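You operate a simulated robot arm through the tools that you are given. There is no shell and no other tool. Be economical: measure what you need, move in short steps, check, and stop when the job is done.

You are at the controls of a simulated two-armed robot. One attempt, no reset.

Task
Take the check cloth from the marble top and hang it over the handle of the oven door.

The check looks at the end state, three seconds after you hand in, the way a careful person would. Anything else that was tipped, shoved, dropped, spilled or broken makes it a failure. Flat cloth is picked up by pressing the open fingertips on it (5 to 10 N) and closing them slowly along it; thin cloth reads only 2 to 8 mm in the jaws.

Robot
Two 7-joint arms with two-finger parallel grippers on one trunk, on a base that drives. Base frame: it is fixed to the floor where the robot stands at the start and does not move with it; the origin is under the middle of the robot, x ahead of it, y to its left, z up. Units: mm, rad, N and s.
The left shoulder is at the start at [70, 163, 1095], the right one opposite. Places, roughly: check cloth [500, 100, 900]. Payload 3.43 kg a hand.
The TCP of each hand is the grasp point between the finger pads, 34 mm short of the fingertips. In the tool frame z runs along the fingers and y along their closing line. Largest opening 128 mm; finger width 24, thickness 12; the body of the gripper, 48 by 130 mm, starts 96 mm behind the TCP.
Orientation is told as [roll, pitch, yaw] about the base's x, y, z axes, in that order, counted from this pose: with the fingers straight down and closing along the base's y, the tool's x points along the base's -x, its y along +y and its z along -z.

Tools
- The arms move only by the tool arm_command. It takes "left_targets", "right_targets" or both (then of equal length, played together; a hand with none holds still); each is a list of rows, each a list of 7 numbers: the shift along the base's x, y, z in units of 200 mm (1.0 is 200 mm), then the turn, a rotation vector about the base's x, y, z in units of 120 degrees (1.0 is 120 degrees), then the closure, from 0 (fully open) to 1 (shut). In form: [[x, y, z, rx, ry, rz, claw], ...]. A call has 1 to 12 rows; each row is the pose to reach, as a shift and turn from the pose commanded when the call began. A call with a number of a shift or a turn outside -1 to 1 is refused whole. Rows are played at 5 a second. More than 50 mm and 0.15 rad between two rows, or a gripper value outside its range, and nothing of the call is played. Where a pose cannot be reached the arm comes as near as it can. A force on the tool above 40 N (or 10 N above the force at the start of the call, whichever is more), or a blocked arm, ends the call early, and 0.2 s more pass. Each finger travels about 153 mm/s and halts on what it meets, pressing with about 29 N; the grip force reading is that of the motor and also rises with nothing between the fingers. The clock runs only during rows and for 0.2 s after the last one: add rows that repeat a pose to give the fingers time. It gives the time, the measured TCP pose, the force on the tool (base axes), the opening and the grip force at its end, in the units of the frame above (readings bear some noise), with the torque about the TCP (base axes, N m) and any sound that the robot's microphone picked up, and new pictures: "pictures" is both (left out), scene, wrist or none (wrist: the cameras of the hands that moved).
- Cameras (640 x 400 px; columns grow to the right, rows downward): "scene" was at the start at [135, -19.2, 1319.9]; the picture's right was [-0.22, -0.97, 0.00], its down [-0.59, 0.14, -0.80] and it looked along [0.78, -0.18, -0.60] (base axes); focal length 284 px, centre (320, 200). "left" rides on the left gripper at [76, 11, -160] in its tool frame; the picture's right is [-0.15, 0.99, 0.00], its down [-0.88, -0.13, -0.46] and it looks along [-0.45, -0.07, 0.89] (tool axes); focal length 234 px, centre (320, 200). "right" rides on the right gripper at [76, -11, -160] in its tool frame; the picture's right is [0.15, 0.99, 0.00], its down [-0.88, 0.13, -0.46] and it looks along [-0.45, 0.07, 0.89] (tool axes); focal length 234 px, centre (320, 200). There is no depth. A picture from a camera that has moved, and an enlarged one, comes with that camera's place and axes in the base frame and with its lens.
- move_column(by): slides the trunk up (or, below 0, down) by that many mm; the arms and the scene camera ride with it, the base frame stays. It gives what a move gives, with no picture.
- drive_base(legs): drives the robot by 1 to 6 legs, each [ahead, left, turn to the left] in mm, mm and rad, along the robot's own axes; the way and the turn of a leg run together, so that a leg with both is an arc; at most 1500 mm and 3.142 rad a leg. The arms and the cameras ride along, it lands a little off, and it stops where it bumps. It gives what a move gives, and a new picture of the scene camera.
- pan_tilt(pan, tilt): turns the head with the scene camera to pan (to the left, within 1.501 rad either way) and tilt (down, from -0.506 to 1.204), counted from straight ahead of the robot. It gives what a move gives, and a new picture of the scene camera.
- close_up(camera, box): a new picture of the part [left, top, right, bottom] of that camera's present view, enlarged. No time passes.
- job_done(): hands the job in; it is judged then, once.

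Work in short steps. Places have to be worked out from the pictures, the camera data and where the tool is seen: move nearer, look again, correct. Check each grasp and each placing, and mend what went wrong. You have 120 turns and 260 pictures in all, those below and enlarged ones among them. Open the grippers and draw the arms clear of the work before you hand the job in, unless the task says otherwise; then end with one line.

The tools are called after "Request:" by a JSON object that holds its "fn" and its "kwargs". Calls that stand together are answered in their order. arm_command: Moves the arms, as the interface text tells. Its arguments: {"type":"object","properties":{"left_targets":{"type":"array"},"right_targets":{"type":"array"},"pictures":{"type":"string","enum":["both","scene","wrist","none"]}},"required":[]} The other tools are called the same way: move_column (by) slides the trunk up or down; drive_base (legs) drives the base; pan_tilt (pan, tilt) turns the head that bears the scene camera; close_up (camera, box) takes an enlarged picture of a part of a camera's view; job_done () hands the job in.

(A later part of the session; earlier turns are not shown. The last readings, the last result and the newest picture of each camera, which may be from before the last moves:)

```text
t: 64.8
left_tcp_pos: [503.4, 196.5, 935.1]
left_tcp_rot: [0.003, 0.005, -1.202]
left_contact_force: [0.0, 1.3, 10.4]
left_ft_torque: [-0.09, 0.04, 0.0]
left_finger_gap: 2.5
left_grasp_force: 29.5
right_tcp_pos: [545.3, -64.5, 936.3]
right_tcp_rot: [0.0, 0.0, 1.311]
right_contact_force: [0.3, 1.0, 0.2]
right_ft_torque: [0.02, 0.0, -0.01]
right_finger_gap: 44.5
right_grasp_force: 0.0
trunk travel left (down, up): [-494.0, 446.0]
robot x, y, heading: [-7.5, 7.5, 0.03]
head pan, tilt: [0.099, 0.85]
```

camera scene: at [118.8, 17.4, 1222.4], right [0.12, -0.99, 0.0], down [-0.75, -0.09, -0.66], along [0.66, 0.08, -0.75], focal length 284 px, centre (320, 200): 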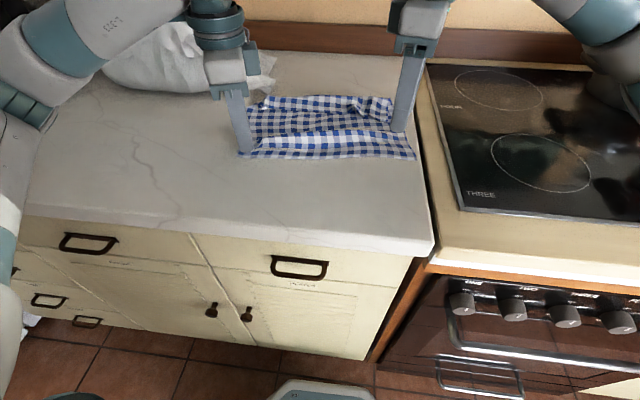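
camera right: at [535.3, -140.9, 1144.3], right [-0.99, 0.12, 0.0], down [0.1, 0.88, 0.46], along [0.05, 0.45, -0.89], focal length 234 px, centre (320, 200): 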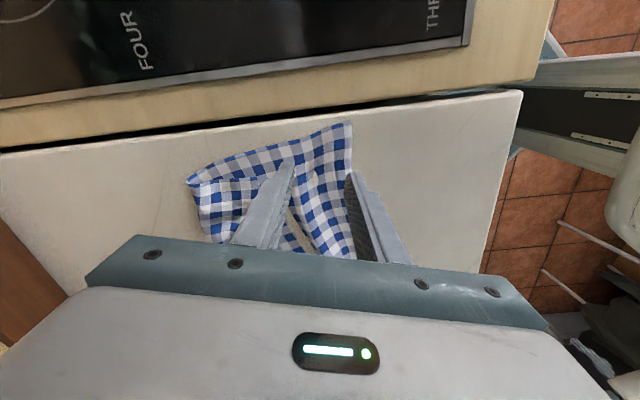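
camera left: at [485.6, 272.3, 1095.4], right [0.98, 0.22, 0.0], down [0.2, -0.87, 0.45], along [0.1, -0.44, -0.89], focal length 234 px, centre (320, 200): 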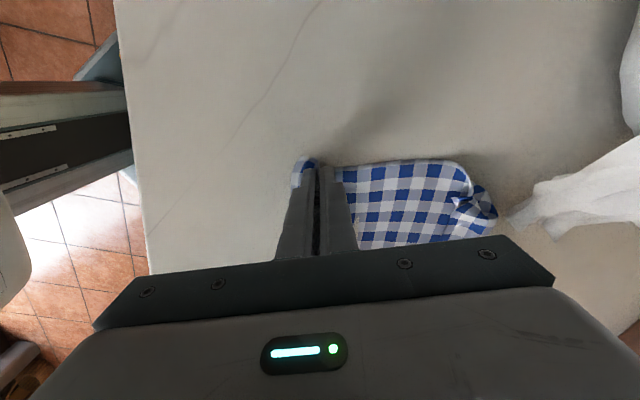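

I creep down a little more to get about 10 N.

Request:
{"fn": "arm_command", "kwargs": {"right_targets": [[0, 0, -0.008, 0, 0, 0, 0.655], [0, 0, -0.013, 0, 0, 0, 0.655]], "pictures": "none"}}

```text
t: 65.5
left_tcp_pos: [503.5, 196.9, 935.7]
left_tcp_rot: [0.003, 0.004, -1.2]
left_contact_force: [1.3, -0.6, 6.9]
left_ft_torque: [-0.04, -0.05, -0.02]
left_finger_gap: 1.9
left_grasp_force: 28.8
right_tcp_pos: [544.5, -64.9, 936.3]
right_tcp_rot: [-0.004, -0.004, 1.31]
right_contact_force: [3.7, 0.9, 14.2]
right_ft_torque: [0.06, 0.12, -0.02]
right_finger_gap: 43.5
right_grasp_force: 0.1
trunk travel left (down, up): [-494.0, 446.0]
robot x, y, heading: [-10.0, 7.1, 0.02]
head pan, tilt: [0.099, 0.85]
```

At 14 N I ease it a hair and close slowly.

Request:
{"fn": "arm_command", "kwargs": {"right_targets": [[0, 0, 0.003, 0, 0, 0, 0.655], [0, 0, 0.003, 0, 0, 0, 0.69], [0, 0, 0.003, 0, 0, 0, 0.725], [0, 0, 0.003, 0, 0, 0, 0.76], [0, 0, 0.003, 0, 0, 0, 0.795], [0, 0, 0.003, 0, 0, 0, 0.83], [0, 0, 0.003, 0, 0, 0, 0.865], [0, 0, 0.003, 0, 0, 0, 0.9], [0, 0, 0.003, 0, 0, 0, 0.935], [0, 0, 0.003, 0, 0, 0, 0.97], [0, 0, 0.003, 0, 0, 0, 1], [0, 0, 0.003, 0, 0, 0, 1]]}}

```text
t: 68.0
left_tcp_pos: [502.1, 198.4, 935.8]
left_tcp_rot: [0.005, 0.004, -1.201]
left_contact_force: [1.0, -3.3, 0.7]
left_ft_torque: [-0.15, -0.06, 0.08]
left_finger_gap: 2.3
left_grasp_force: 29.1
right_tcp_pos: [544.0, -64.6, 935.5]
right_tcp_rot: [-0.002, -0.001, 1.311]
right_contact_force: [-2.1, 3.6, 20.9]
right_ft_torque: [0.13, 0.06, 0.02]
right_finger_gap: 2.6
right_grasp_force: 28.8
trunk travel left (down, up): [-494.0, 446.0]
robot x, y, heading: [-7.9, 7.2, 0.028]
head pan, tilt: [0.099, 0.85]
camera scene: at [117.6, 17.9, 1222.6], right [0.12, -0.99, 0.0], down [-0.74, -0.09, -0.66], along [0.66, 0.08, -0.75], focal length 284 px, centre (320, 200)
camera right: at [535.2, -139.7, 1094.5], right [-0.99, 0.11, 0.0], down [0.1, 0.88, 0.46], along [0.05, 0.45, -0.89], focal length 234 px, centre (320, 200)
```

scene: 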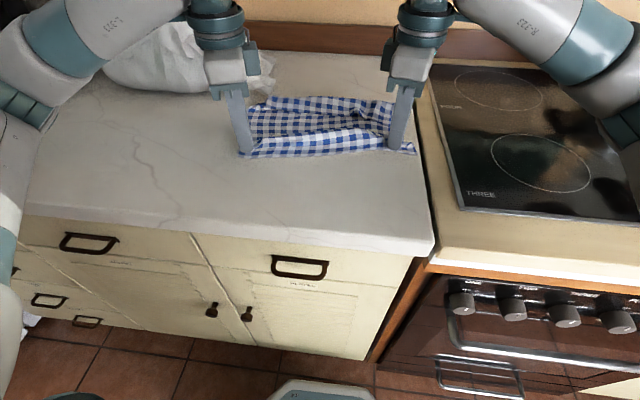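
right: 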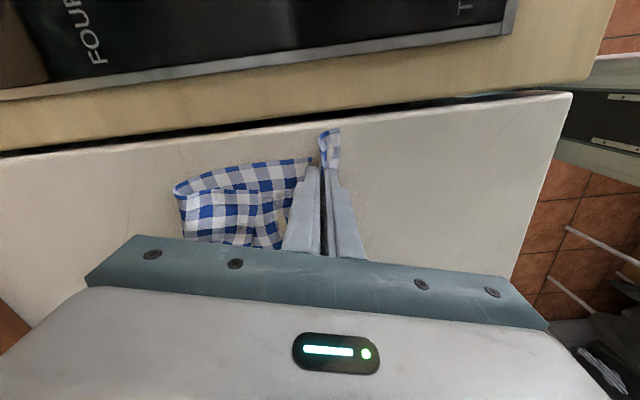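

Both hands now hold cloth (2.3 and 2.6 mm). I lift while drawing back toward the robot and squaring the two hands.

Request:
{"fn": "arm_command", "kwargs": {"left_targets": [[0, 0, 0.06, 0, 0, 0, 1], [-0.05, 0, 0.15, 0, 0, 0, 1], [-0.15, 0, 0.28, 0, 0, 0, 1], [-0.28, 0, 0.4, 0, 0, 0, 1], [-0.38, 0, 0.5, 0, 0, 0, 1], [-0.45, 0, 0.6, 0, 0, 0, 1], [-0.45, 0, 0.7, 0, 0, 0, 1], [-0.45, 0, 0.7, 0, 0, 0, 1]], "right_targets": [[0, 0, 0.06, 0, 0, 0, 1], [-0.1, 0, 0.15, 0, 0, 0, 1], [-0.25, 0, 0.28, 0, 0, 0, 1], [-0.42, 0, 0.4, 0, 0, 0, 1], [-0.56, 0, 0.5, 0, 0, 0, 1], [-0.66, 0, 0.6, 0, 0, 0, 1], [-0.66, 0, 0.7, 0, 0, 0, 1], [-0.66, 0, 0.7, 0, 0, 0, 1]]}}

```text
t: 69.8
left_tcp_pos: [417.6, 196.9, 1075.7]
left_tcp_rot: [0.001, 0.005, -1.2]
left_contact_force: [0.0, -0.3, 0.0]
left_ft_torque: [-0.03, 0.02, 0.02]
left_finger_gap: 2.5
left_grasp_force: 29.1
right_tcp_pos: [413.1, -68.2, 1074.2]
right_tcp_rot: [0.001, 0.001, 1.311]
right_contact_force: [-0.1, 0.0, 0.6]
right_ft_torque: [0.02, -0.04, 0.03]
right_finger_gap: 2.4
right_grasp_force: 28.6
trunk travel left (down, up): [-494.0, 446.0]
robot x, y, heading: [-8.5, 7.8, 0.023]
head pan, tilt: [0.099, 0.85]
camera scene: at [120.1, 17.7, 1222.2], right [0.12, -0.99, 0.0], down [-0.75, -0.09, -0.66], along [0.65, 0.08, -0.75], focal length 284 px, centre (320, 200)
camera right: at [403.1, -142.5, 1233.4], right [-0.99, 0.11, 0.0], down [0.1, 0.89, 0.45], along [0.05, 0.45, -0.89], focal length 234 px, centre (320, 200)
camera left: at [399.2, 272.0, 1234.2], right [0.98, 0.22, 0.0], down [0.2, -0.87, 0.45], along [0.1, -0.44, -0.89], focal length 234 px, centre (320, 200)
```

scene: 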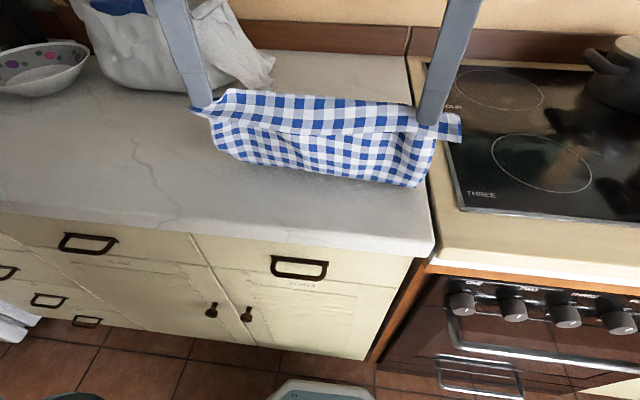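
right: 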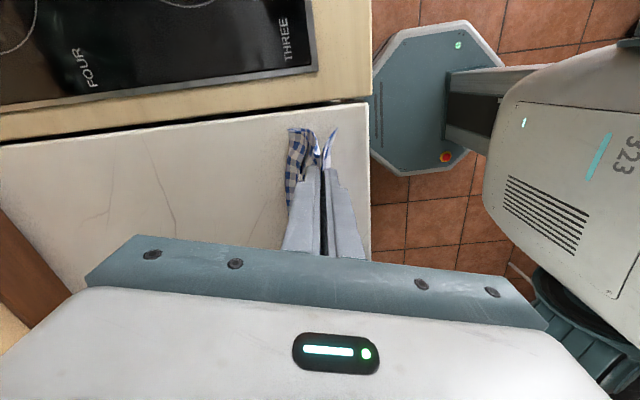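
left: 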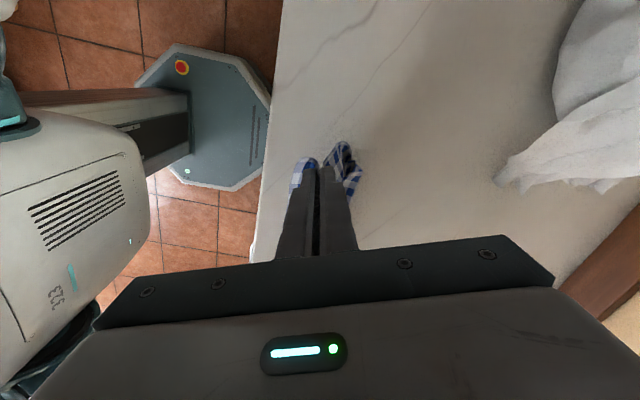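

Now the sheet is held wide and flat at the corners. I raise the trunk, back off and strafe to the oven, correcting the heading.

Request:
{"fn": "move_column", "kwargs": {"by": 160}}

Request:
{"fn": "drive_base", "kwargs": {"legs": [[-205, 0, -0.024], [0, -515, 0]]}}

```text
t: 71.7
left_tcp_pos: [416.4, 197.8, 1233.9]
left_tcp_rot: [0.001, 0.005, -1.201]
left_contact_force: [-0.2, -1.0, -0.4]
left_ft_torque: [-0.03, 0.02, -0.02]
left_finger_gap: 2.2
left_grasp_force: 29.3
right_tcp_pos: [411.6, -67.0, 1234.5]
right_tcp_rot: [0.0, -0.001, 1.311]
right_contact_force: [-0.4, -0.4, -0.3]
right_ft_torque: [0.01, -0.05, 0.04]
right_finger_gap: 2.5
right_grasp_force: 29.3
trunk travel left (down, up): [-654.0, 286.0]
robot x, y, heading: [-10.1, 5.1, 0.021]
head pan, tilt: [0.099, 0.85]
```

```text
t: 75.9
left_tcp_pos: [213.3, -335.4, 1236.2]
left_tcp_rot: [0.002, 0.004, -1.241]
left_contact_force: [-0.2, -0.2, -0.7]
left_ft_torque: [-0.08, 0.01, -0.02]
left_finger_gap: 2.4
left_grasp_force: 29.1
right_tcp_pos: [198.6, -598.5, 1235.2]
right_tcp_rot: [0.002, 0.002, 1.27]
right_contact_force: [0.5, -0.3, 0.1]
right_ft_torque: [0.05, 0.02, 0.02]
right_finger_gap: 2.3
right_grasp_force: 28.9
trunk travel left (down, up): [-654.0, 286.0]
robot x, y, heading: [-219.4, -511.5, -0.016]
head pan, tilt: [0.099, 0.85]
camera scene: at [-90.2, -503.0, 1382.3], right [0.08, -1.0, 0.0], down [-0.75, -0.06, -0.66], along [0.66, 0.06, -0.75], focal length 284 px, centre (320, 200)
```

scene: 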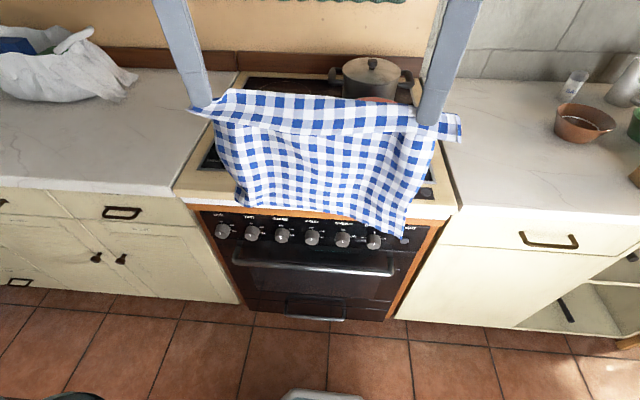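

The sheet hangs wide. I lower the trunk while still clear in front of the oven and look.

Request:
{"fn": "move_column", "kwargs": {"by": -285}}

Request:
{"fn": "pan_tilt", "kwargs": {"pan": 0.0, "tilt": 0.75}}

Request:
{"fn": "close_up", "kwargs": {"camera": "left", "box": [0, 0, 640, 400]}}

Request:
{"fn": "close_up", "kwargs": {"camera": "right", "box": [0, 0, 640, 400]}}

```text
t: 78.8
left_tcp_pos: [213.4, -335.6, 950.7]
left_tcp_rot: [0.005, 0.006, -1.242]
left_contact_force: [-0.2, -1.2, -0.1]
left_ft_torque: [-0.03, 0.03, -0.03]
left_finger_gap: 2.3
left_grasp_force: 29.4
right_tcp_pos: [198.0, -600.2, 949.6]
right_tcp_rot: [0.0, 0.001, 1.27]
right_contact_force: [0.3, 0.9, 0.1]
right_ft_torque: [0.04, -0.03, 0.01]
right_finger_gap: 2.5
right_grasp_force: 28.6
trunk travel left (down, up): [-369.0, 571.0]
robot x, y, heading: [-216.8, -507.4, -0.017]
head pan, tilt: [0.099, 0.85]
```

```text
t: 79.5
left_tcp_pos: [213.7, -335.1, 948.9]
left_tcp_rot: [0.0, 0.006, -1.242]
left_contact_force: [-0.2, -0.9, 0.1]
left_ft_torque: [-0.04, -0.02, 0.02]
left_finger_gap: 2.2
left_grasp_force: 28.9
right_tcp_pos: [197.4, -599.1, 950.2]
right_tcp_rot: [0.0, 0.001, 1.271]
right_contact_force: [0.5, 0.1, -0.5]
right_ft_torque: [0.01, 0.0, 0.03]
right_finger_gap: 2.5
right_grasp_force: 29.2
trunk travel left (down, up): [-369.0, 571.0]
robot x, y, heading: [-221.8, -507.2, -0.02]
head pan, tilt: [0.0, 0.75]
camera scene: at [-85.3, -511.0, 1105.3], right [-0.01, -1.0, 0.0], down [-0.68, 0.01, -0.73], along [0.73, -0.01, -0.68], focal length 284 px, centre (320, 200)
```

scene: 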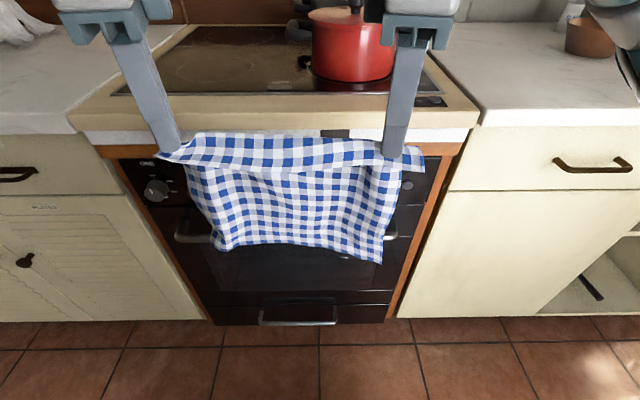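

```text
1.00 times, centred on (320, 200) of left
camera zoom: at [198.8, -260.3, 1109.3], right [0.98, 0.18, 0.0], down [0.16, -0.88, 0.45], along [0.08, -0.44, -0.89], focal length 234 px, centre (320, 200)
```

zoom: 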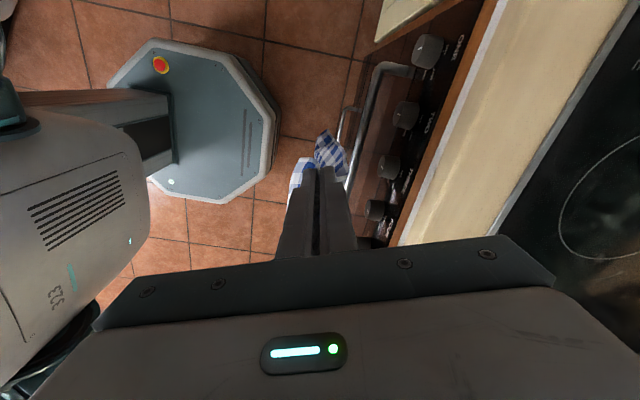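

```text
1.00 times, centred on (320, 200) of right
camera zoom: at [186.1, -674.6, 1108.4], right [-0.99, 0.15, 0.0], down [0.14, 0.88, 0.45], along [0.07, 0.45, -0.89], focal length 234 px, centre (320, 200)
```

zoom: 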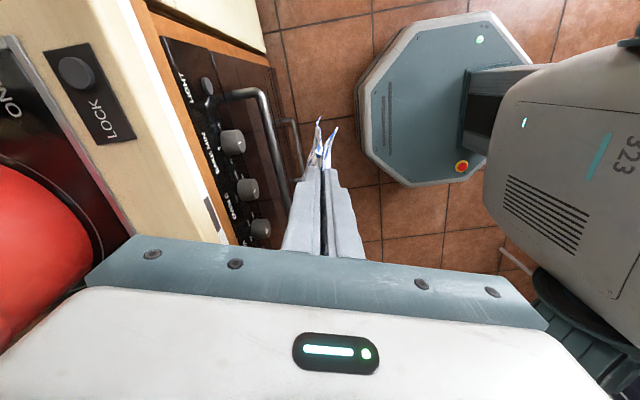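

The side views are clear: the bar is at x≈301, knob tips at x≈312, and the cloth's bottom corners hang almost straight below the fingertips. I move forward above the bar to TCP x≈300 first and check.

Request:
{"fn": "arm_command", "kwargs": {"left_targets": [[0.12, 0.02, 0, 0, 0, 0, 1], [0.24, 0.04, 0, 0, 0, 0, 1], [0.36, 0.06, 0, 0, 0, 0, 1], [0.44, 0.07, 0, 0, 0, 0, 1], [0.44, 0.07, 0, 0, 0, 0, 1], [0.44, 0.07, 0, 0, 0, 0, 1]], "right_targets": [[0.13, 0.02, 0, 0, 0, 0, 1], [0.27, 0.04, 0, 0, 0, 0, 1], [0.4, 0.06, 0, 0, 0, 0, 1], [0.52, 0.07, 0, 0, 0, 0, 1], [0.52, 0.07, 0, 0, 0, 0, 1], [0.52, 0.07, 0, 0, 0, 0, 1]]}}

```text
t: 80.8
left_tcp_pos: [285.6, -335.7, 943.5]
left_tcp_rot: [0.005, 0.002, -1.238]
left_contact_force: [-0.4, -0.3, 0.6]
left_ft_torque: [0.01, -0.03, -0.03]
left_finger_gap: 2.5
left_grasp_force: 28.9
left hand out of reach, approached as far as the arm can: row 3, 4, 5, 6
right_tcp_pos: [301.7, -585.8, 949.2]
right_tcp_rot: [0.0, 0.002, 1.27]
right_contact_force: [-0.2, -0.4, -0.4]
right_ft_torque: [-0.03, 0.02, 0.0]
right_finger_gap: 2.6
right_grasp_force: 28.8
trunk travel left (down, up): [-369.0, 571.0]
robot x, y, heading: [-218.3, -507.2, -0.012]
head pan, tilt: [0.0, 0.75]
camera scene: at [-85.2, -511.1, 1105.3], right [-0.02, -1.0, 0.0], down [-0.68, 0.01, -0.73], along [0.73, -0.01, -0.68], focal length 284 px, centre (320, 200)
camera right: at [289.5, -661.3, 1108.0], right [-0.99, 0.15, 0.0], down [0.14, 0.88, 0.45], along [0.07, 0.45, -0.89], focal length 234 px, centre (320, 200)
camera left: at [270.4, -258.5, 1103.2], right [0.98, 0.19, 0.0], down [0.16, -0.88, 0.45], along [0.09, -0.44, -0.89], focal length 234 px, centre (320, 200)
```

scene: 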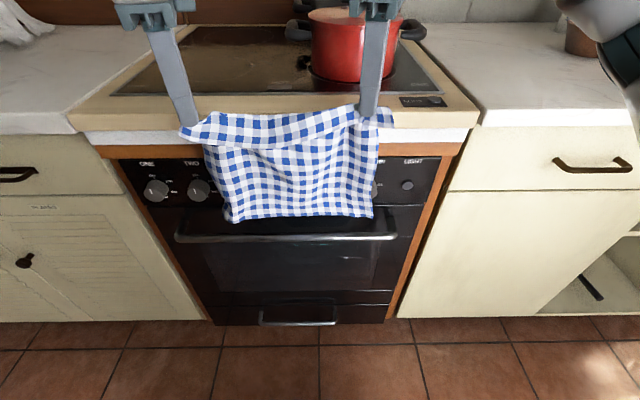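
right: 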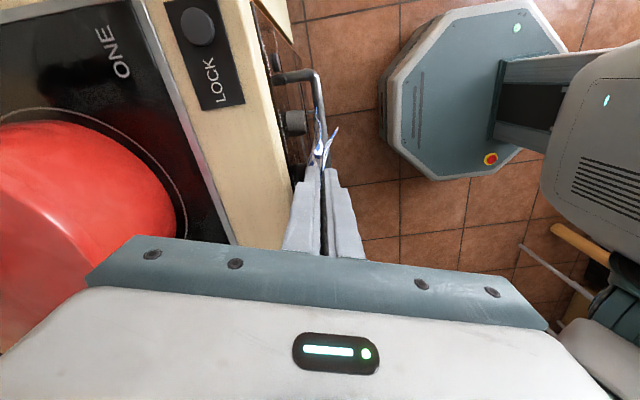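
left: 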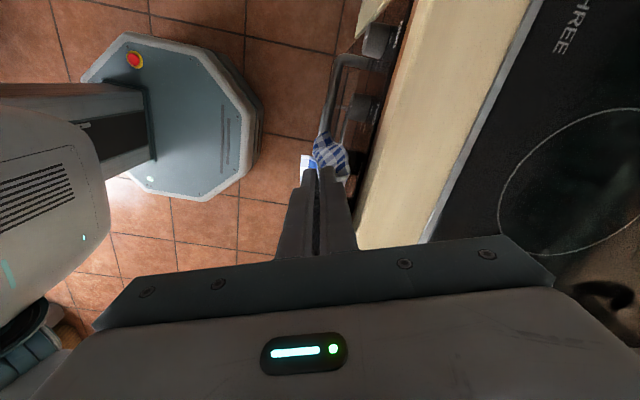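

The left arm runs out of reach at this height relative to its shoulder. I raise the trunk 120 and drop the hands 120 relative to it, then use the trunk for lowering.

Request:
{"fn": "move_column", "kwargs": {"by": 120}}

Request:
{"fn": "arm_command", "kwargs": {"left_targets": [[0, 0, -0.15, 0, 0, 0, 1], [0, 0, -0.3, 0, 0, 0, 1], [0, 0.02, -0.45, 0, 0, 0, 1], [0, 0.05, -0.56, 0, 0, 0, 1], [0.05, 0.05, -0.56, 0, 0, 0, 1], [0.09, 0.05, -0.56, 0, 0, 0, 1], [0.09, 0.05, -0.56, 0, 0, 0, 1]], "right_targets": [[0, 0, -0.15, 0, 0, 0, 1], [0, 0, -0.3, 0, 0, 0, 1], [0, 0, -0.45, 0, 0, 0, 1], [0, 0, -0.6, 0, 0, 0, 1], [0, 0, -0.6, 0, 0, 0, 1], [0.01, 0, -0.6, 0, 0, 0, 1], [0.01, 0, -0.6, 0, 0, 0, 1]]}}

```text
t: 82.3
left_tcp_pos: [284.8, -334.8, 1063.9]
left_tcp_rot: [0.003, 0.005, -1.239]
left_contact_force: [-0.6, 0.7, 0.1]
left_ft_torque: [-0.01, -0.02, 0.03]
left_finger_gap: 2.2
left_grasp_force: 28.5
right_tcp_pos: [301.6, -586.1, 1068.7]
right_tcp_rot: [0.0, 0.002, 1.271]
right_contact_force: [-0.1, 1.2, -0.4]
right_ft_torque: [0.03, -0.01, 0.04]
right_finger_gap: 2.6
right_grasp_force: 28.9
trunk travel left (down, up): [-489.0, 451.0]
robot x, y, heading: [-221.2, -508.2, -0.02]
head pan, tilt: [0.0, 0.75]
```

```text
t: 84.0
left_tcp_pos: [302.8, -322.6, 954.3]
left_tcp_rot: [0.004, 0.003, -1.239]
left_contact_force: [1.2, -0.7, 0.9]
left_ft_torque: [-0.04, -0.02, 0.03]
left_finger_gap: 2.2
left_grasp_force: 29.1
right_tcp_pos: [301.2, -585.0, 948.3]
right_tcp_rot: [0.0, 0.001, 1.27]
right_contact_force: [-0.6, 0.8, -0.2]
right_ft_torque: [0.01, 0.05, 0.04]
right_finger_gap: 2.4
right_grasp_force: 29.5
trunk travel left (down, up): [-489.0, 451.0]
robot x, y, heading: [-217.5, -507.1, -0.017]
head pan, tilt: [0.0, 0.75]
camera scene: at [-85.6, -511.1, 1225.4], right [-0.02, -1.0, 0.0], down [-0.68, 0.01, -0.73], along [0.73, -0.01, -0.68], focal length 284 px, centre (320, 200)
camera right: at [289.6, -660.6, 1107.5], right [-0.99, 0.15, 0.0], down [0.14, 0.88, 0.46], along [0.07, 0.45, -0.89], focal length 234 px, centre (320, 200)
camera left: at [286.9, -247.4, 1113.2], right [0.98, 0.19, 0.0], down [0.16, -0.88, 0.45], along [0.09, -0.44, -0.89], focal length 234 px, centre (320, 200)
```

scene: 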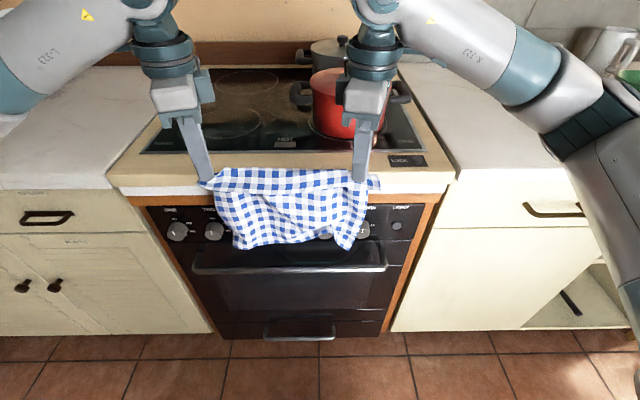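
right: 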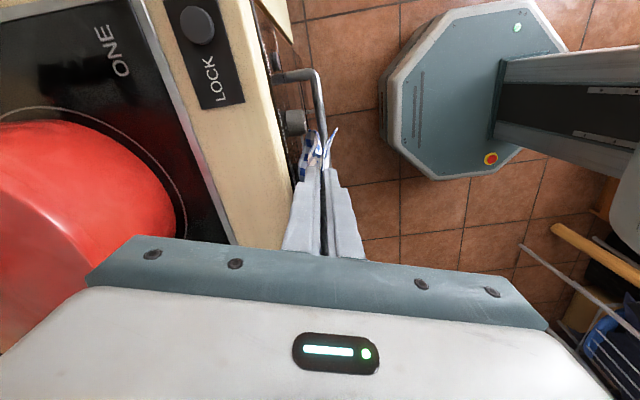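
left: 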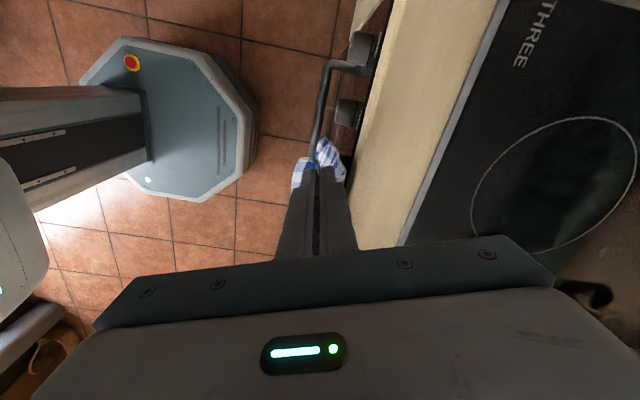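

Both lower corners now appear on the door side of the bar. I nudge 8 mm further forward and lower with the trunk by 50 mm.

Request:
{"fn": "arm_command", "kwargs": {"left_targets": [[0.035, 0, -0.02, 0, 0, 0, 1], [0.035, 0, -0.02, 0, 0, 0, 1]], "right_targets": [[0.045, 0, 0, 0, 0, 0, 1], [0.045, 0, 0, 0, 0, 0, 1]], "pictures": "none"}}

Request:
{"fn": "move_column", "kwargs": {"by": -50}}

Request:
{"fn": "close_up", "kwargs": {"camera": "left", "box": [160, 20, 480, 220]}}

Request:
{"fn": "close_up", "kwargs": {"camera": "right", "box": [160, 20, 480, 220]}}

Request:
{"fn": "close_up", "kwargs": {"camera": "scene", "box": [160, 120, 480, 320]}}

```text
t: 84.5
left_tcp_pos: [306.9, -324.8, 949.1]
left_tcp_rot: [0.006, 0.004, -1.232]
left_contact_force: [-1.0, 0.1, -0.5]
left_ft_torque: [0.02, 0.0, 0.0]
left_finger_gap: 2.4
left_grasp_force: 29.3
left hand out of reach, approached as far as the arm can: row 1, 2
right_tcp_pos: [310.7, -585.4, 949.0]
right_tcp_rot: [0.0, 0.002, 1.27]
right_contact_force: [-0.8, 1.0, 0.5]
right_ft_torque: [-0.06, -0.02, 0.03]
right_finger_gap: 2.4
right_grasp_force: 28.8
trunk travel left (down, up): [-489.0, 451.0]
robot x, y, heading: [-217.0, -510.3, -0.018]
head pan, tilt: [0.0, 0.75]
```

```text
t: 85.5
left_tcp_pos: [307.6, -324.8, 899.3]
left_tcp_rot: [0.004, 0.002, -1.233]
left_contact_force: [-0.8, -0.3, -0.1]
left_ft_torque: [0.04, -0.03, 0.01]
left_finger_gap: 2.4
left_grasp_force: 28.6
right_tcp_pos: [309.5, -584.9, 899.8]
right_tcp_rot: [-0.001, 0.0, 1.27]
right_contact_force: [-0.3, 0.0, -0.1]
right_ft_torque: [-0.05, -0.01, -0.01]
right_finger_gap: 2.0
right_grasp_force: 28.8
trunk travel left (down, up): [-439.0, 501.0]
robot x, y, heading: [-217.1, -510.6, -0.016]
head pan, tilt: [0.0, 0.75]
```

```text
2.00 times, centred on (320, 120) of left
camera zoom: at [291.5, -249.3, 1058.6], right [0.98, 0.19, 0.0], down [0.17, -0.88, 0.45], along [0.09, -0.44, -0.89], focal length 468 px, centre (320, 360)
```

zoom: 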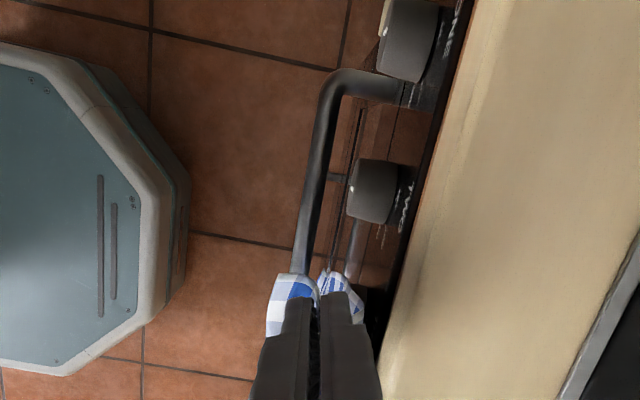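

```text
2.00 times, centred on (320, 120) of right
camera zoom: at [298.4, -660.8, 1058.4], right [-0.99, 0.15, 0.0], down [0.14, 0.88, 0.45], along [0.07, 0.45, -0.89], focal length 468 px, centre (320, 360)
```

zoom: 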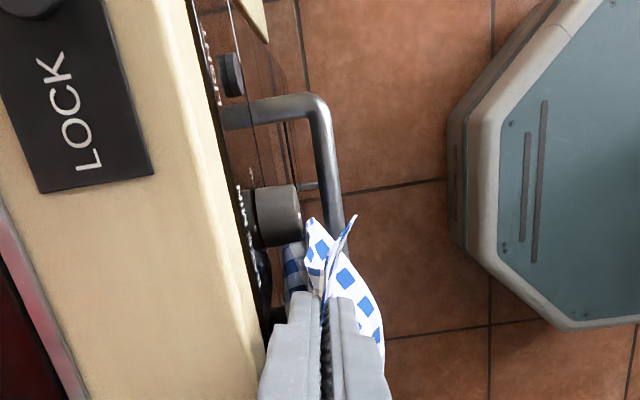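

```text
2.00 times, centred on (320, 220) of scene
camera zoom: at [-85.6, -511.1, 1175.4], right [-0.02, -1.0, 0.0], down [-0.68, 0.01, -0.73], along [0.73, -0.01, -0.68], focal length 568 px, centre (320, 160)
```

zoom: 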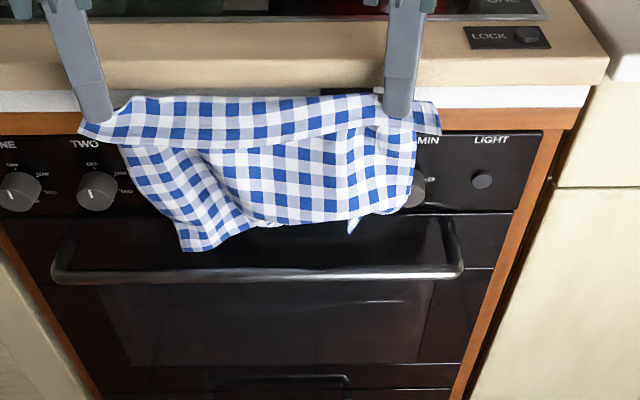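

The lower edge is nearing the bar and lies behind it so far. I lower another 40 mm and check.

Request:
{"fn": "move_column", "kwargs": {"by": -40}}

Request:
{"fn": "close_up", "kwargs": {"camera": "scene", "box": [160, 120, 480, 320]}}

Request:
{"fn": "close_up", "kwargs": {"camera": "left", "box": [200, 60, 440, 210]}}

Request:
{"fn": "close_up", "kwargs": {"camera": "right", "box": [200, 60, 440, 210]}}

```text
t: 86.3
left_tcp_pos: [307.1, -323.9, 859.3]
left_tcp_rot: [0.006, 0.005, -1.234]
left_contact_force: [-0.5, 0.4, 0.7]
left_ft_torque: [-0.01, 0.03, -0.01]
left_finger_gap: 2.3
left_grasp_force: 29.1
right_tcp_pos: [311.2, -585.1, 859.4]
right_tcp_rot: [0.001, 0.001, 1.269]
right_contact_force: [0.1, 0.0, -0.1]
right_ft_torque: [0.01, -0.03, 0.0]
right_finger_gap: 2.5
right_grasp_force: 28.5
trunk travel left (down, up): [-399.0, 541.0]
robot x, y, heading: [-220.0, -507.5, -0.016]
head pan, tilt: [0.0, 0.75]
```

```text
2.00 times, centred on (320, 220) of scene
camera zoom: at [-85.7, -511.1, 1135.4], right [-0.02, -1.0, 0.0], down [-0.68, 0.01, -0.73], along [0.73, -0.01, -0.68], focal length 568 px, centre (320, 160)
```

zoom: 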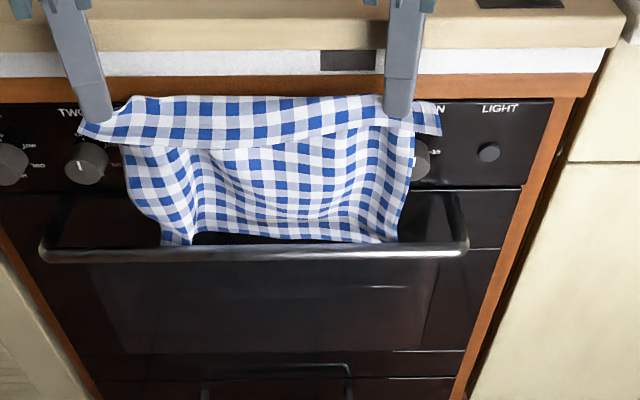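

```text
2.67 times, centred on (320, 135) of left
camera zoom: at [291.5, -249.3, 1018.6], right [0.98, 0.19, 0.0], down [0.17, -0.88, 0.45], along [0.09, -0.44, -0.89], focal length 624 px, centre (320, 373)
```

zoom: 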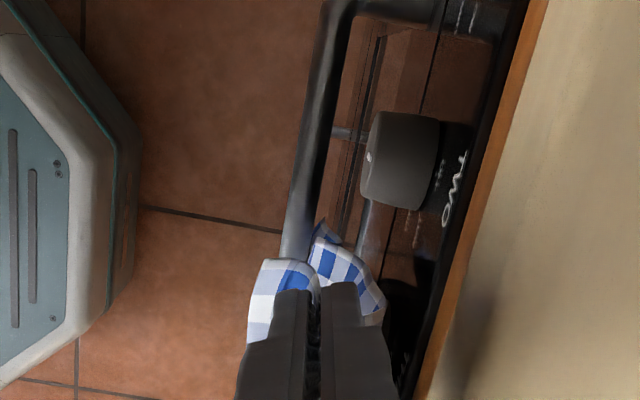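

```text
2.67 times, centred on (320, 135) of right
camera zoom: at [298.4, -660.8, 1018.4], right [-0.99, 0.15, 0.0], down [0.14, 0.88, 0.45], along [0.07, 0.45, -0.89], focal length 624 px, centre (320, 373)
```

zoom: 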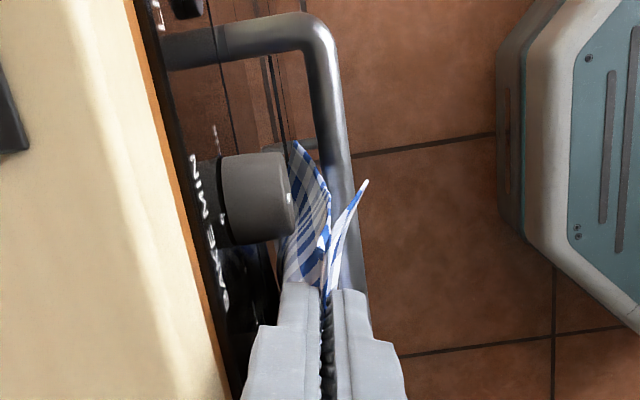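

The whole lower edge is behind the bar. To go lower without the gripper bodies hitting the counter lip, I pitch the hands 30° (tips forward, bodies back) and shift the right hand between two knobs.

Request:
{"fn": "arm_command", "kwargs": {"left_targets": [[-0.02, 0, 0, 0, -0.0625, 0, 1], [-0.04, 0, 0, 0, -0.125, 0, 1], [-0.06, 0, 0, 0, -0.1875, 0, 1], [-0.07, 0, 0, 0, -0.25, 0, 1], [-0.07, 0, 0, 0, -0.25, 0, 1]], "right_targets": [[-0.02, 0.03, 0, 0, -0.0625, 0, 1], [-0.04, 0.06, 0, 0, -0.125, 0, 1], [-0.06, 0.09, 0, 0, -0.1875, 0, 1], [-0.085, 0.11, 0, 0, -0.25, 0, 1], [-0.085, 0.11, 0, 0, -0.25, 0, 1]]}}

```text
t: 87.5
left_tcp_pos: [292.9, -326.8, 858.9]
left_tcp_rot: [0.505, -0.164, -1.274]
left_contact_force: [0.4, 0.0, -0.4]
left_ft_torque: [0.01, 0.03, 0.01]
left_finger_gap: 2.3
left_grasp_force: 28.6
right_tcp_pos: [293.4, -566.0, 858.3]
right_tcp_rot: [-0.504, -0.148, 1.307]
right_contact_force: [-0.6, 0.4, 0.6]
right_ft_torque: [-0.01, 0.03, -0.01]
right_finger_gap: 2.5
right_grasp_force: 29.1
trunk travel left (down, up): [-399.0, 541.0]
robot x, y, heading: [-217.8, -510.9, -0.015]
head pan, tilt: [0.0, 0.75]
camera scene: at [-85.0, -511.2, 1135.3], right [-0.02, -1.0, 0.0], down [-0.68, 0.01, -0.73], along [0.73, -0.01, -0.68], focal length 284 px, centre (320, 200)
camera right: at [203.5, -639.8, 990.4], right [-0.86, 0.15, -0.5], down [-0.11, 0.88, 0.46], along [0.51, 0.45, -0.74], focal length 234 px, centre (320, 200)
camera left: at [199.4, -250.1, 989.9], right [0.85, 0.19, 0.49], down [-0.08, -0.88, 0.47], along [0.52, -0.44, -0.73], focal length 234 px, centre (320, 200)
```

scene: 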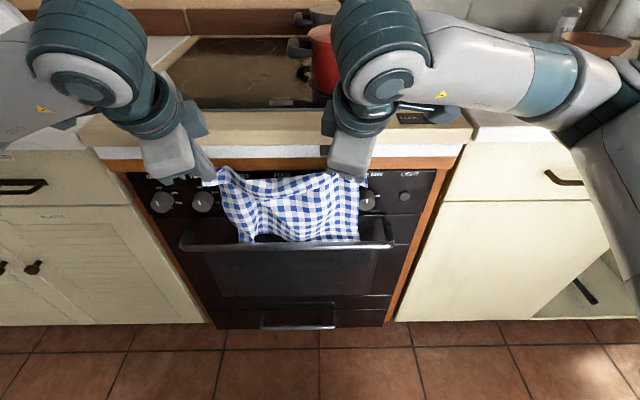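
right: 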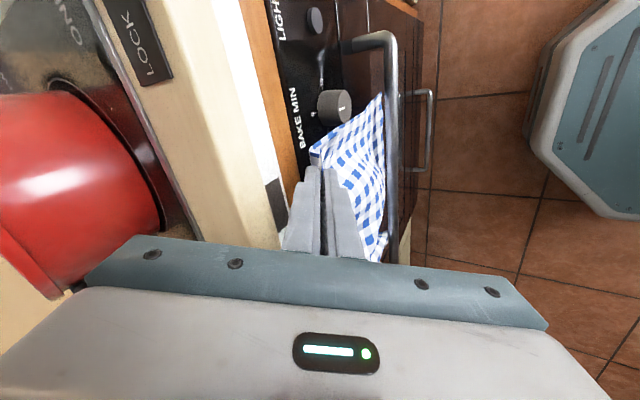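
left: 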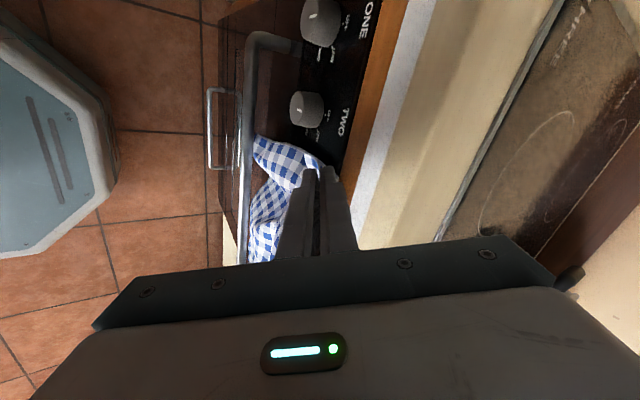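

The cloth is well behind the bar on both sides. I lower by trunk another 60 mm, watching forces.

Request:
{"fn": "move_column", "kwargs": {"by": -60}}

Request:
{"fn": "close_up", "kwargs": {"camera": "scene", "box": [120, 120, 440, 320]}}

Request:
{"fn": "close_up", "kwargs": {"camera": "left", "box": [160, 0, 480, 200]}}

Request:
{"fn": "close_up", "kwargs": {"camera": "right", "box": [200, 60, 520, 260]}}

```text
t: 88.5
left_tcp_pos: [293.0, -326.2, 799.7]
left_tcp_rot: [0.503, -0.163, -1.274]
left_contact_force: [-0.5, 0.9, -0.4]
left_ft_torque: [-0.03, 0.04, 0.01]
left_finger_gap: 2.5
left_grasp_force: 29.4
right_tcp_pos: [292.9, -564.4, 799.2]
right_tcp_rot: [-0.504, -0.149, 1.308]
right_contact_force: [-0.4, -0.9, 0.2]
right_ft_torque: [0.05, 0.07, 0.04]
right_finger_gap: 2.3
right_grasp_force: 29.0
trunk travel left (down, up): [-339.0, 601.0]
robot x, y, heading: [-223.3, -510.1, -0.019]
head pan, tilt: [0.0, 0.75]
```

```text
2.00 times, centred on (280, 220) of scene
camera zoom: at [-85.7, -511.1, 1075.4], right [-0.02, -1.0, 0.0], down [-0.68, 0.01, -0.73], along [0.73, -0.01, -0.68], focal length 568 px, centre (400, 160)
```

zoom: 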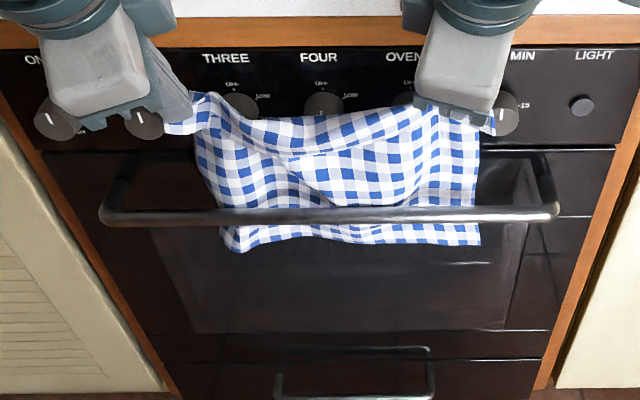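

```text
2.00 times, centred on (320, 100) of left
camera zoom: at [199.0, -250.1, 930.4], right [0.85, 0.19, 0.49], down [-0.08, -0.88, 0.47], along [0.52, -0.44, -0.73], focal length 468 px, centre (320, 400)
```

zoom: 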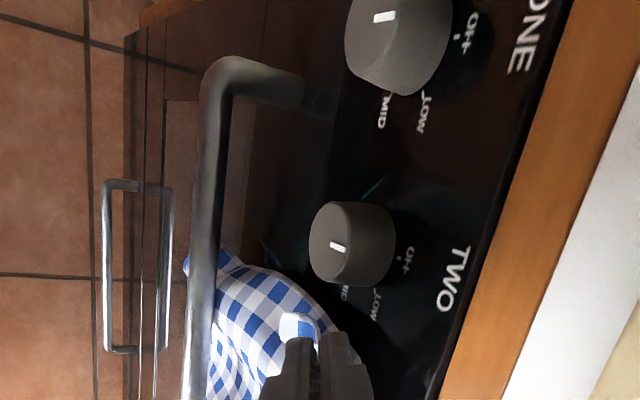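

```text
2.00 times, centred on (360, 160) of right
camera zoom: at [203.2, -639.8, 930.8], right [-0.86, 0.15, -0.49], down [-0.11, 0.88, 0.46], along [0.51, 0.45, -0.74], focal length 468 px, centre (240, 280)
```

zoom: 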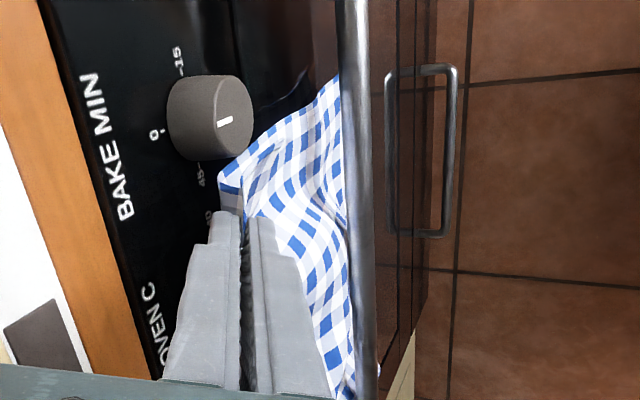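

The sheet hangs about 80 mm behind and below the bar. I draw back 12 mm to clear the knobs and lower another 35 mm.

Request:
{"fn": "arm_command", "kwargs": {"left_targets": [[-0.03, 0, 0, 0, 0, 0, 1], [-0.06, 0, 0, 0, 0, 0, 1]], "right_targets": [[-0.03, 0, 0, 0, 0, 0, 1], [-0.06, 0, 0, 0, 0, 0, 1]], "pictures": "none"}}

Request:
{"fn": "move_column", "kwargs": {"by": -35}}

Request:
{"fn": "close_up", "kwargs": {"camera": "scene", "box": [120, 120, 440, 320]}}

```text
t: 89.1
left_tcp_pos: [281.3, -324.7, 799.7]
left_tcp_rot: [0.503, -0.163, -1.273]
left_contact_force: [-0.7, 0.7, -0.1]
left_ft_torque: [-0.01, 0.04, 0.03]
left_finger_gap: 2.4
left_grasp_force: 28.9
right_tcp_pos: [281.9, -563.6, 797.6]
right_tcp_rot: [-0.503, -0.148, 1.307]
right_contact_force: [-0.3, 0.1, 1.0]
right_ft_torque: [0.05, 0.04, 0.0]
right_finger_gap: 2.3
right_grasp_force: 29.4
trunk travel left (down, up): [-339.0, 601.0]
robot x, y, heading: [-216.8, -507.4, -0.015]
head pan, tilt: [0.0, 0.75]
```

```text
t: 89.9
left_tcp_pos: [281.3, -325.2, 764.6]
left_tcp_rot: [0.503, -0.163, -1.274]
left_contact_force: [0.5, 0.8, -0.5]
left_ft_torque: [-0.01, 0.02, 0.02]
left_finger_gap: 2.2
left_grasp_force: 28.9
right_tcp_pos: [280.8, -563.5, 763.3]
right_tcp_rot: [-0.505, -0.148, 1.307]
right_contact_force: [-0.9, 0.4, 0.1]
right_ft_torque: [-0.01, 0.04, 0.02]
right_finger_gap: 2.5
right_grasp_force: 28.9
trunk travel left (down, up): [-304.0, 636.0]
robot x, y, heading: [-218.5, -503.7, -0.017]
head pan, tilt: [0.0, 0.75]
```

```text
2.00 times, centred on (280, 220) of scene
camera zoom: at [-85.6, -511.1, 1040.4], right [-0.02, -1.0, 0.0], down [-0.68, 0.01, -0.73], along [0.73, -0.01, -0.68], focal length 568 px, centre (400, 160)
```

zoom: 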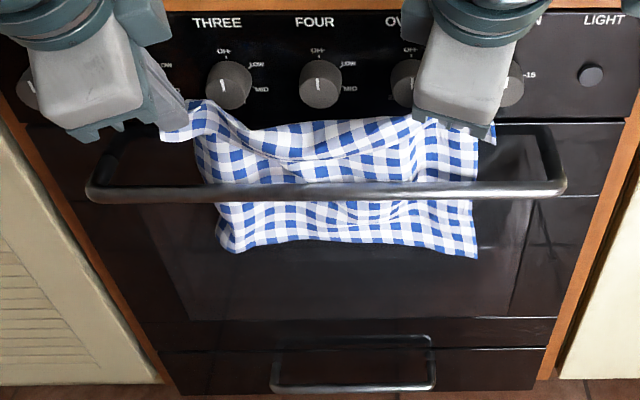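

There's now about 115 mm behind the bar and about 95 mm above it. I swing the held edge forward and down over the bar along an arc, first half first.

Request:
{"fn": "arm_command", "kwargs": {"left_targets": [[-0.12, 0.01, -0.02, 0, 0, 0, 1], [-0.235, 0.02, -0.07, 0, 0, 0, 1], [-0.32, 0.03, -0.16, 0, 0, 0, 1], [-0.38, 0.04, -0.27, 0, 0, 0, 1], [-0.41, 0.05, -0.4, 0, 0, 0, 1], [-0.41, 0.05, -0.4, 0, 0, 0, 1]], "right_targets": [[-0.12, -0.01, -0.02, 0, 0, 0, 1], [-0.235, -0.02, -0.07, 0, 0, 0, 1], [-0.32, -0.03, -0.16, 0, 0, 0, 1], [-0.38, -0.04, -0.27, 0, 0, 0, 1], [-0.41, -0.05, -0.4, 0, 0, 0, 1], [-0.41, -0.05, -0.4, 0, 0, 0, 1]]}}

```text
t: 91.3
left_tcp_pos: [267.8, -331.2, 703.3]
left_tcp_rot: [0.503, -0.162, -1.273]
left_contact_force: [-0.3, 0.6, -0.6]
left_ft_torque: [-0.03, 0.03, 0.0]
left_finger_gap: 2.5
left_grasp_force: 28.7
left hand out of reach, approached as far as the arm can: row 2, 3, 4, 5, 6
right_tcp_pos: [208.4, -567.0, 688.4]
right_tcp_rot: [-0.502, -0.145, 1.308]
right_contact_force: [0.6, 0.4, -0.4]
right_ft_torque: [0.04, 0.02, -0.04]
right_finger_gap: 2.6
right_grasp_force: 28.7
right hand out of reach, approached as far as the arm can: row 5, 6
trunk travel left (down, up): [-304.0, 636.0]
robot x, y, heading: [-217.3, -510.1, -0.014]
head pan, tilt: [0.0, 0.75]
camera scene: at [-85.6, -511.0, 1040.4], right [-0.02, -1.0, 0.0], down [-0.68, 0.01, -0.73], along [0.73, -0.01, -0.68], focal length 284 px, centre (320, 200)
camera right: at [118.6, -642.3, 819.8], right [-0.86, 0.15, -0.49], down [-0.11, 0.88, 0.46], along [0.5, 0.45, -0.74], focal length 234 px, centre (320, 200)
camera left: at [174.4, -254.7, 834.3], right [0.85, 0.19, 0.49], down [-0.08, -0.88, 0.47], along [0.52, -0.44, -0.73], focal length 234 px, centre (320, 200)
```

scene: 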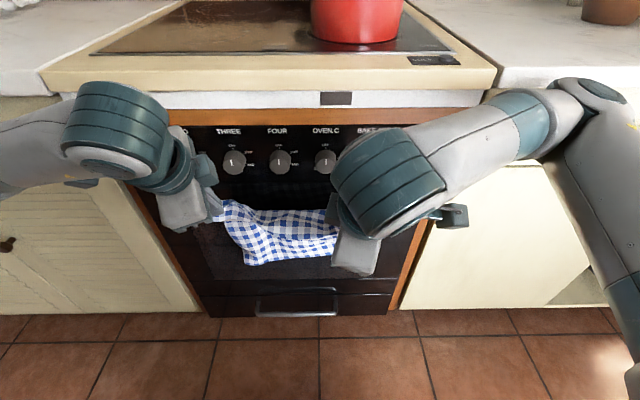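
right: 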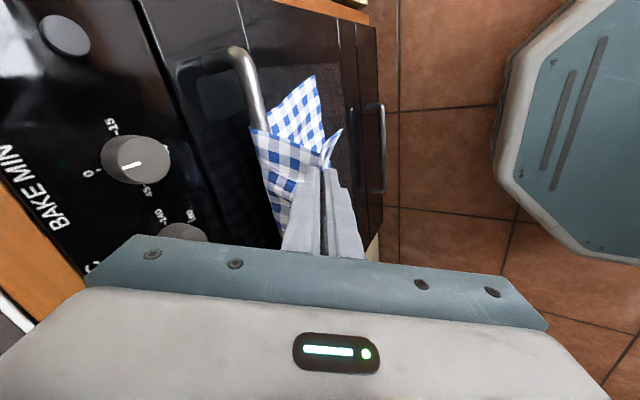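
left: 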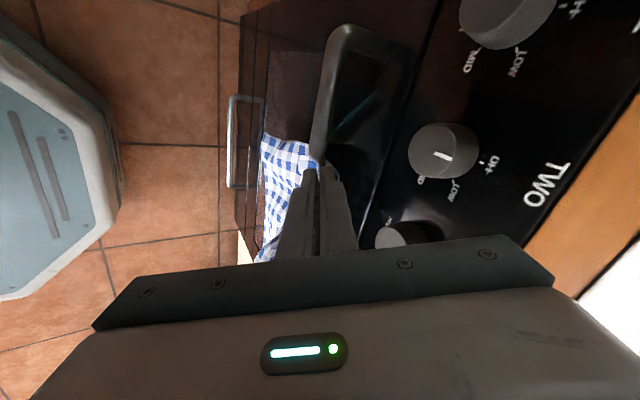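

The left arm reached a near-side limit and stopped just above the bar. Let me look closely before continuing.

Request:
{"fn": "close_up", "kwargs": {"camera": "scene", "box": [150, 150, 410, 312]}}

Request:
{"fn": "close_up", "kwargs": {"camera": "left", "box": [200, 20, 440, 170]}}

Request:
{"fn": "close_up", "kwargs": {"camera": "right", "box": [200, 40, 440, 190]}}

```text
2.46 times, centred on (280, 231) of scene
camera zoom: at [-85.6, -511.0, 1040.4], right [-0.02, -1.0, 0.0], down [-0.68, 0.01, -0.73], along [0.73, -0.01, -0.68], focal length 698 px, centre (418, 124)
```

zoom: 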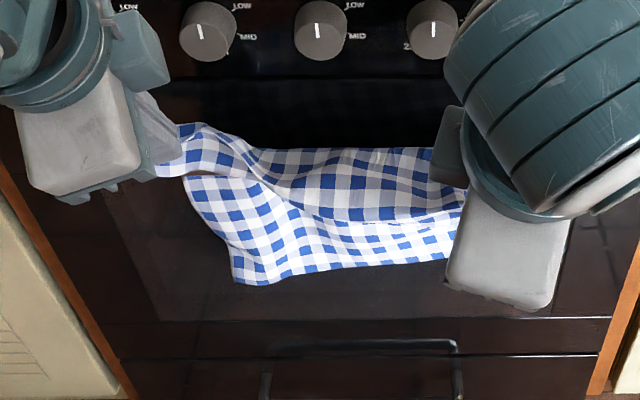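

```text
2.67 times, centred on (320, 95) of left
camera zoom: at [174.4, -254.7, 834.3], right [0.85, 0.19, 0.49], down [-0.08, -0.88, 0.47], along [0.52, -0.44, -0.73], focal length 624 px, centre (320, 480)
```

zoom: 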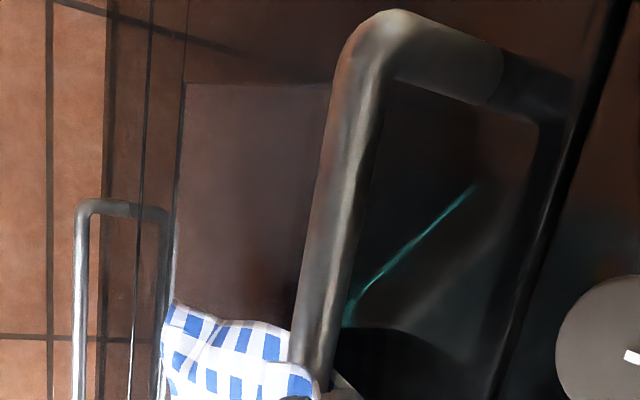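

```text
2.67 times, centred on (320, 115) of right
camera zoom: at [118.6, -642.3, 819.8], right [-0.86, 0.15, -0.49], down [-0.11, 0.88, 0.46], along [0.5, 0.45, -0.74], focal length 624 px, centre (320, 427)
```

zoom: 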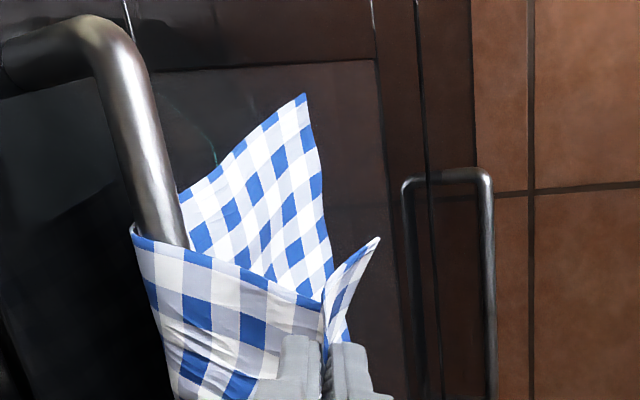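

The right side is draped neatly over the bar. The left arm is limited by its pitch, so I un-pitch the left hand while drawing it back in front of the bar.

Request:
{"fn": "arm_command", "kwargs": {"left_targets": [[-0.04, 0, 0.05, 0, 0.0625, 0, 1], [-0.08, 0, 0.08, 0, 0.125, 0, 1], [-0.12, 0, 0.1, 0, 0.1875, 0, 1], [-0.165, 0, 0.1, 0, 0.25, 0, 1], [-0.2, 0, 0.05, 0, 0.25, 0, 1], [-0.2, 0, 0.05, 0, 0.25, 0, 1]]}}

```text
t: 92.7
left_tcp_pos: [232.9, -332.1, 716.4]
left_tcp_rot: [0.003, 0.003, -1.233]
left_contact_force: [0.2, 0.7, -0.3]
left_ft_torque: [0.01, -0.03, -0.01]
left_finger_gap: 2.2
left_grasp_force: 29.4
right_tcp_pos: [208.6, -567.6, 688.1]
right_tcp_rot: [-0.503, -0.147, 1.309]
right_contact_force: [0.1, -0.7, 0.1]
right_ft_torque: [0.03, 0.06, 0.01]
right_finger_gap: 2.2
right_grasp_force: 29.1
trunk travel left (down, up): [-304.0, 636.0]
robot x, y, heading: [-219.8, -506.5, -0.013]
head pan, tilt: [0.0, 0.75]
camera scene: at [-85.4, -511.1, 1040.3], right [-0.02, -1.0, 0.0], down [-0.68, 0.01, -0.73], along [0.73, -0.01, -0.68], focal length 284 px, centre (320, 200)
camera left: at [217.7, -255.9, 876.1], right [0.98, 0.19, 0.0], down [0.17, -0.88, 0.45], along [0.09, -0.44, -0.89], focal length 234 px, centre (320, 200)
```

scene: 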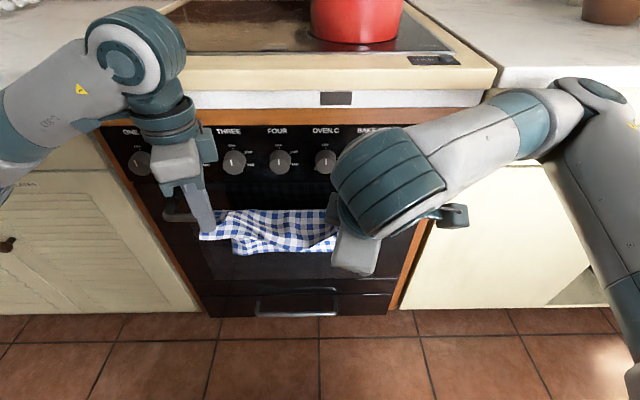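
left: 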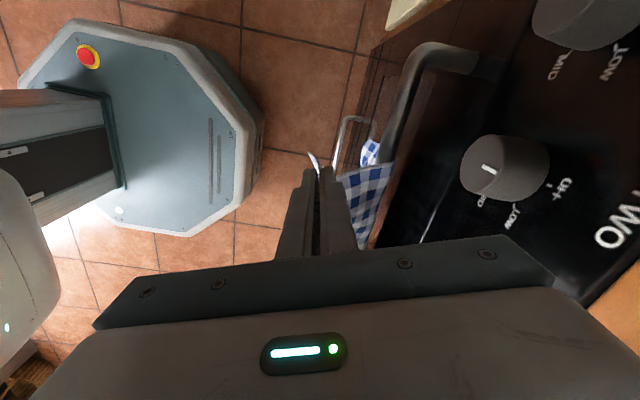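

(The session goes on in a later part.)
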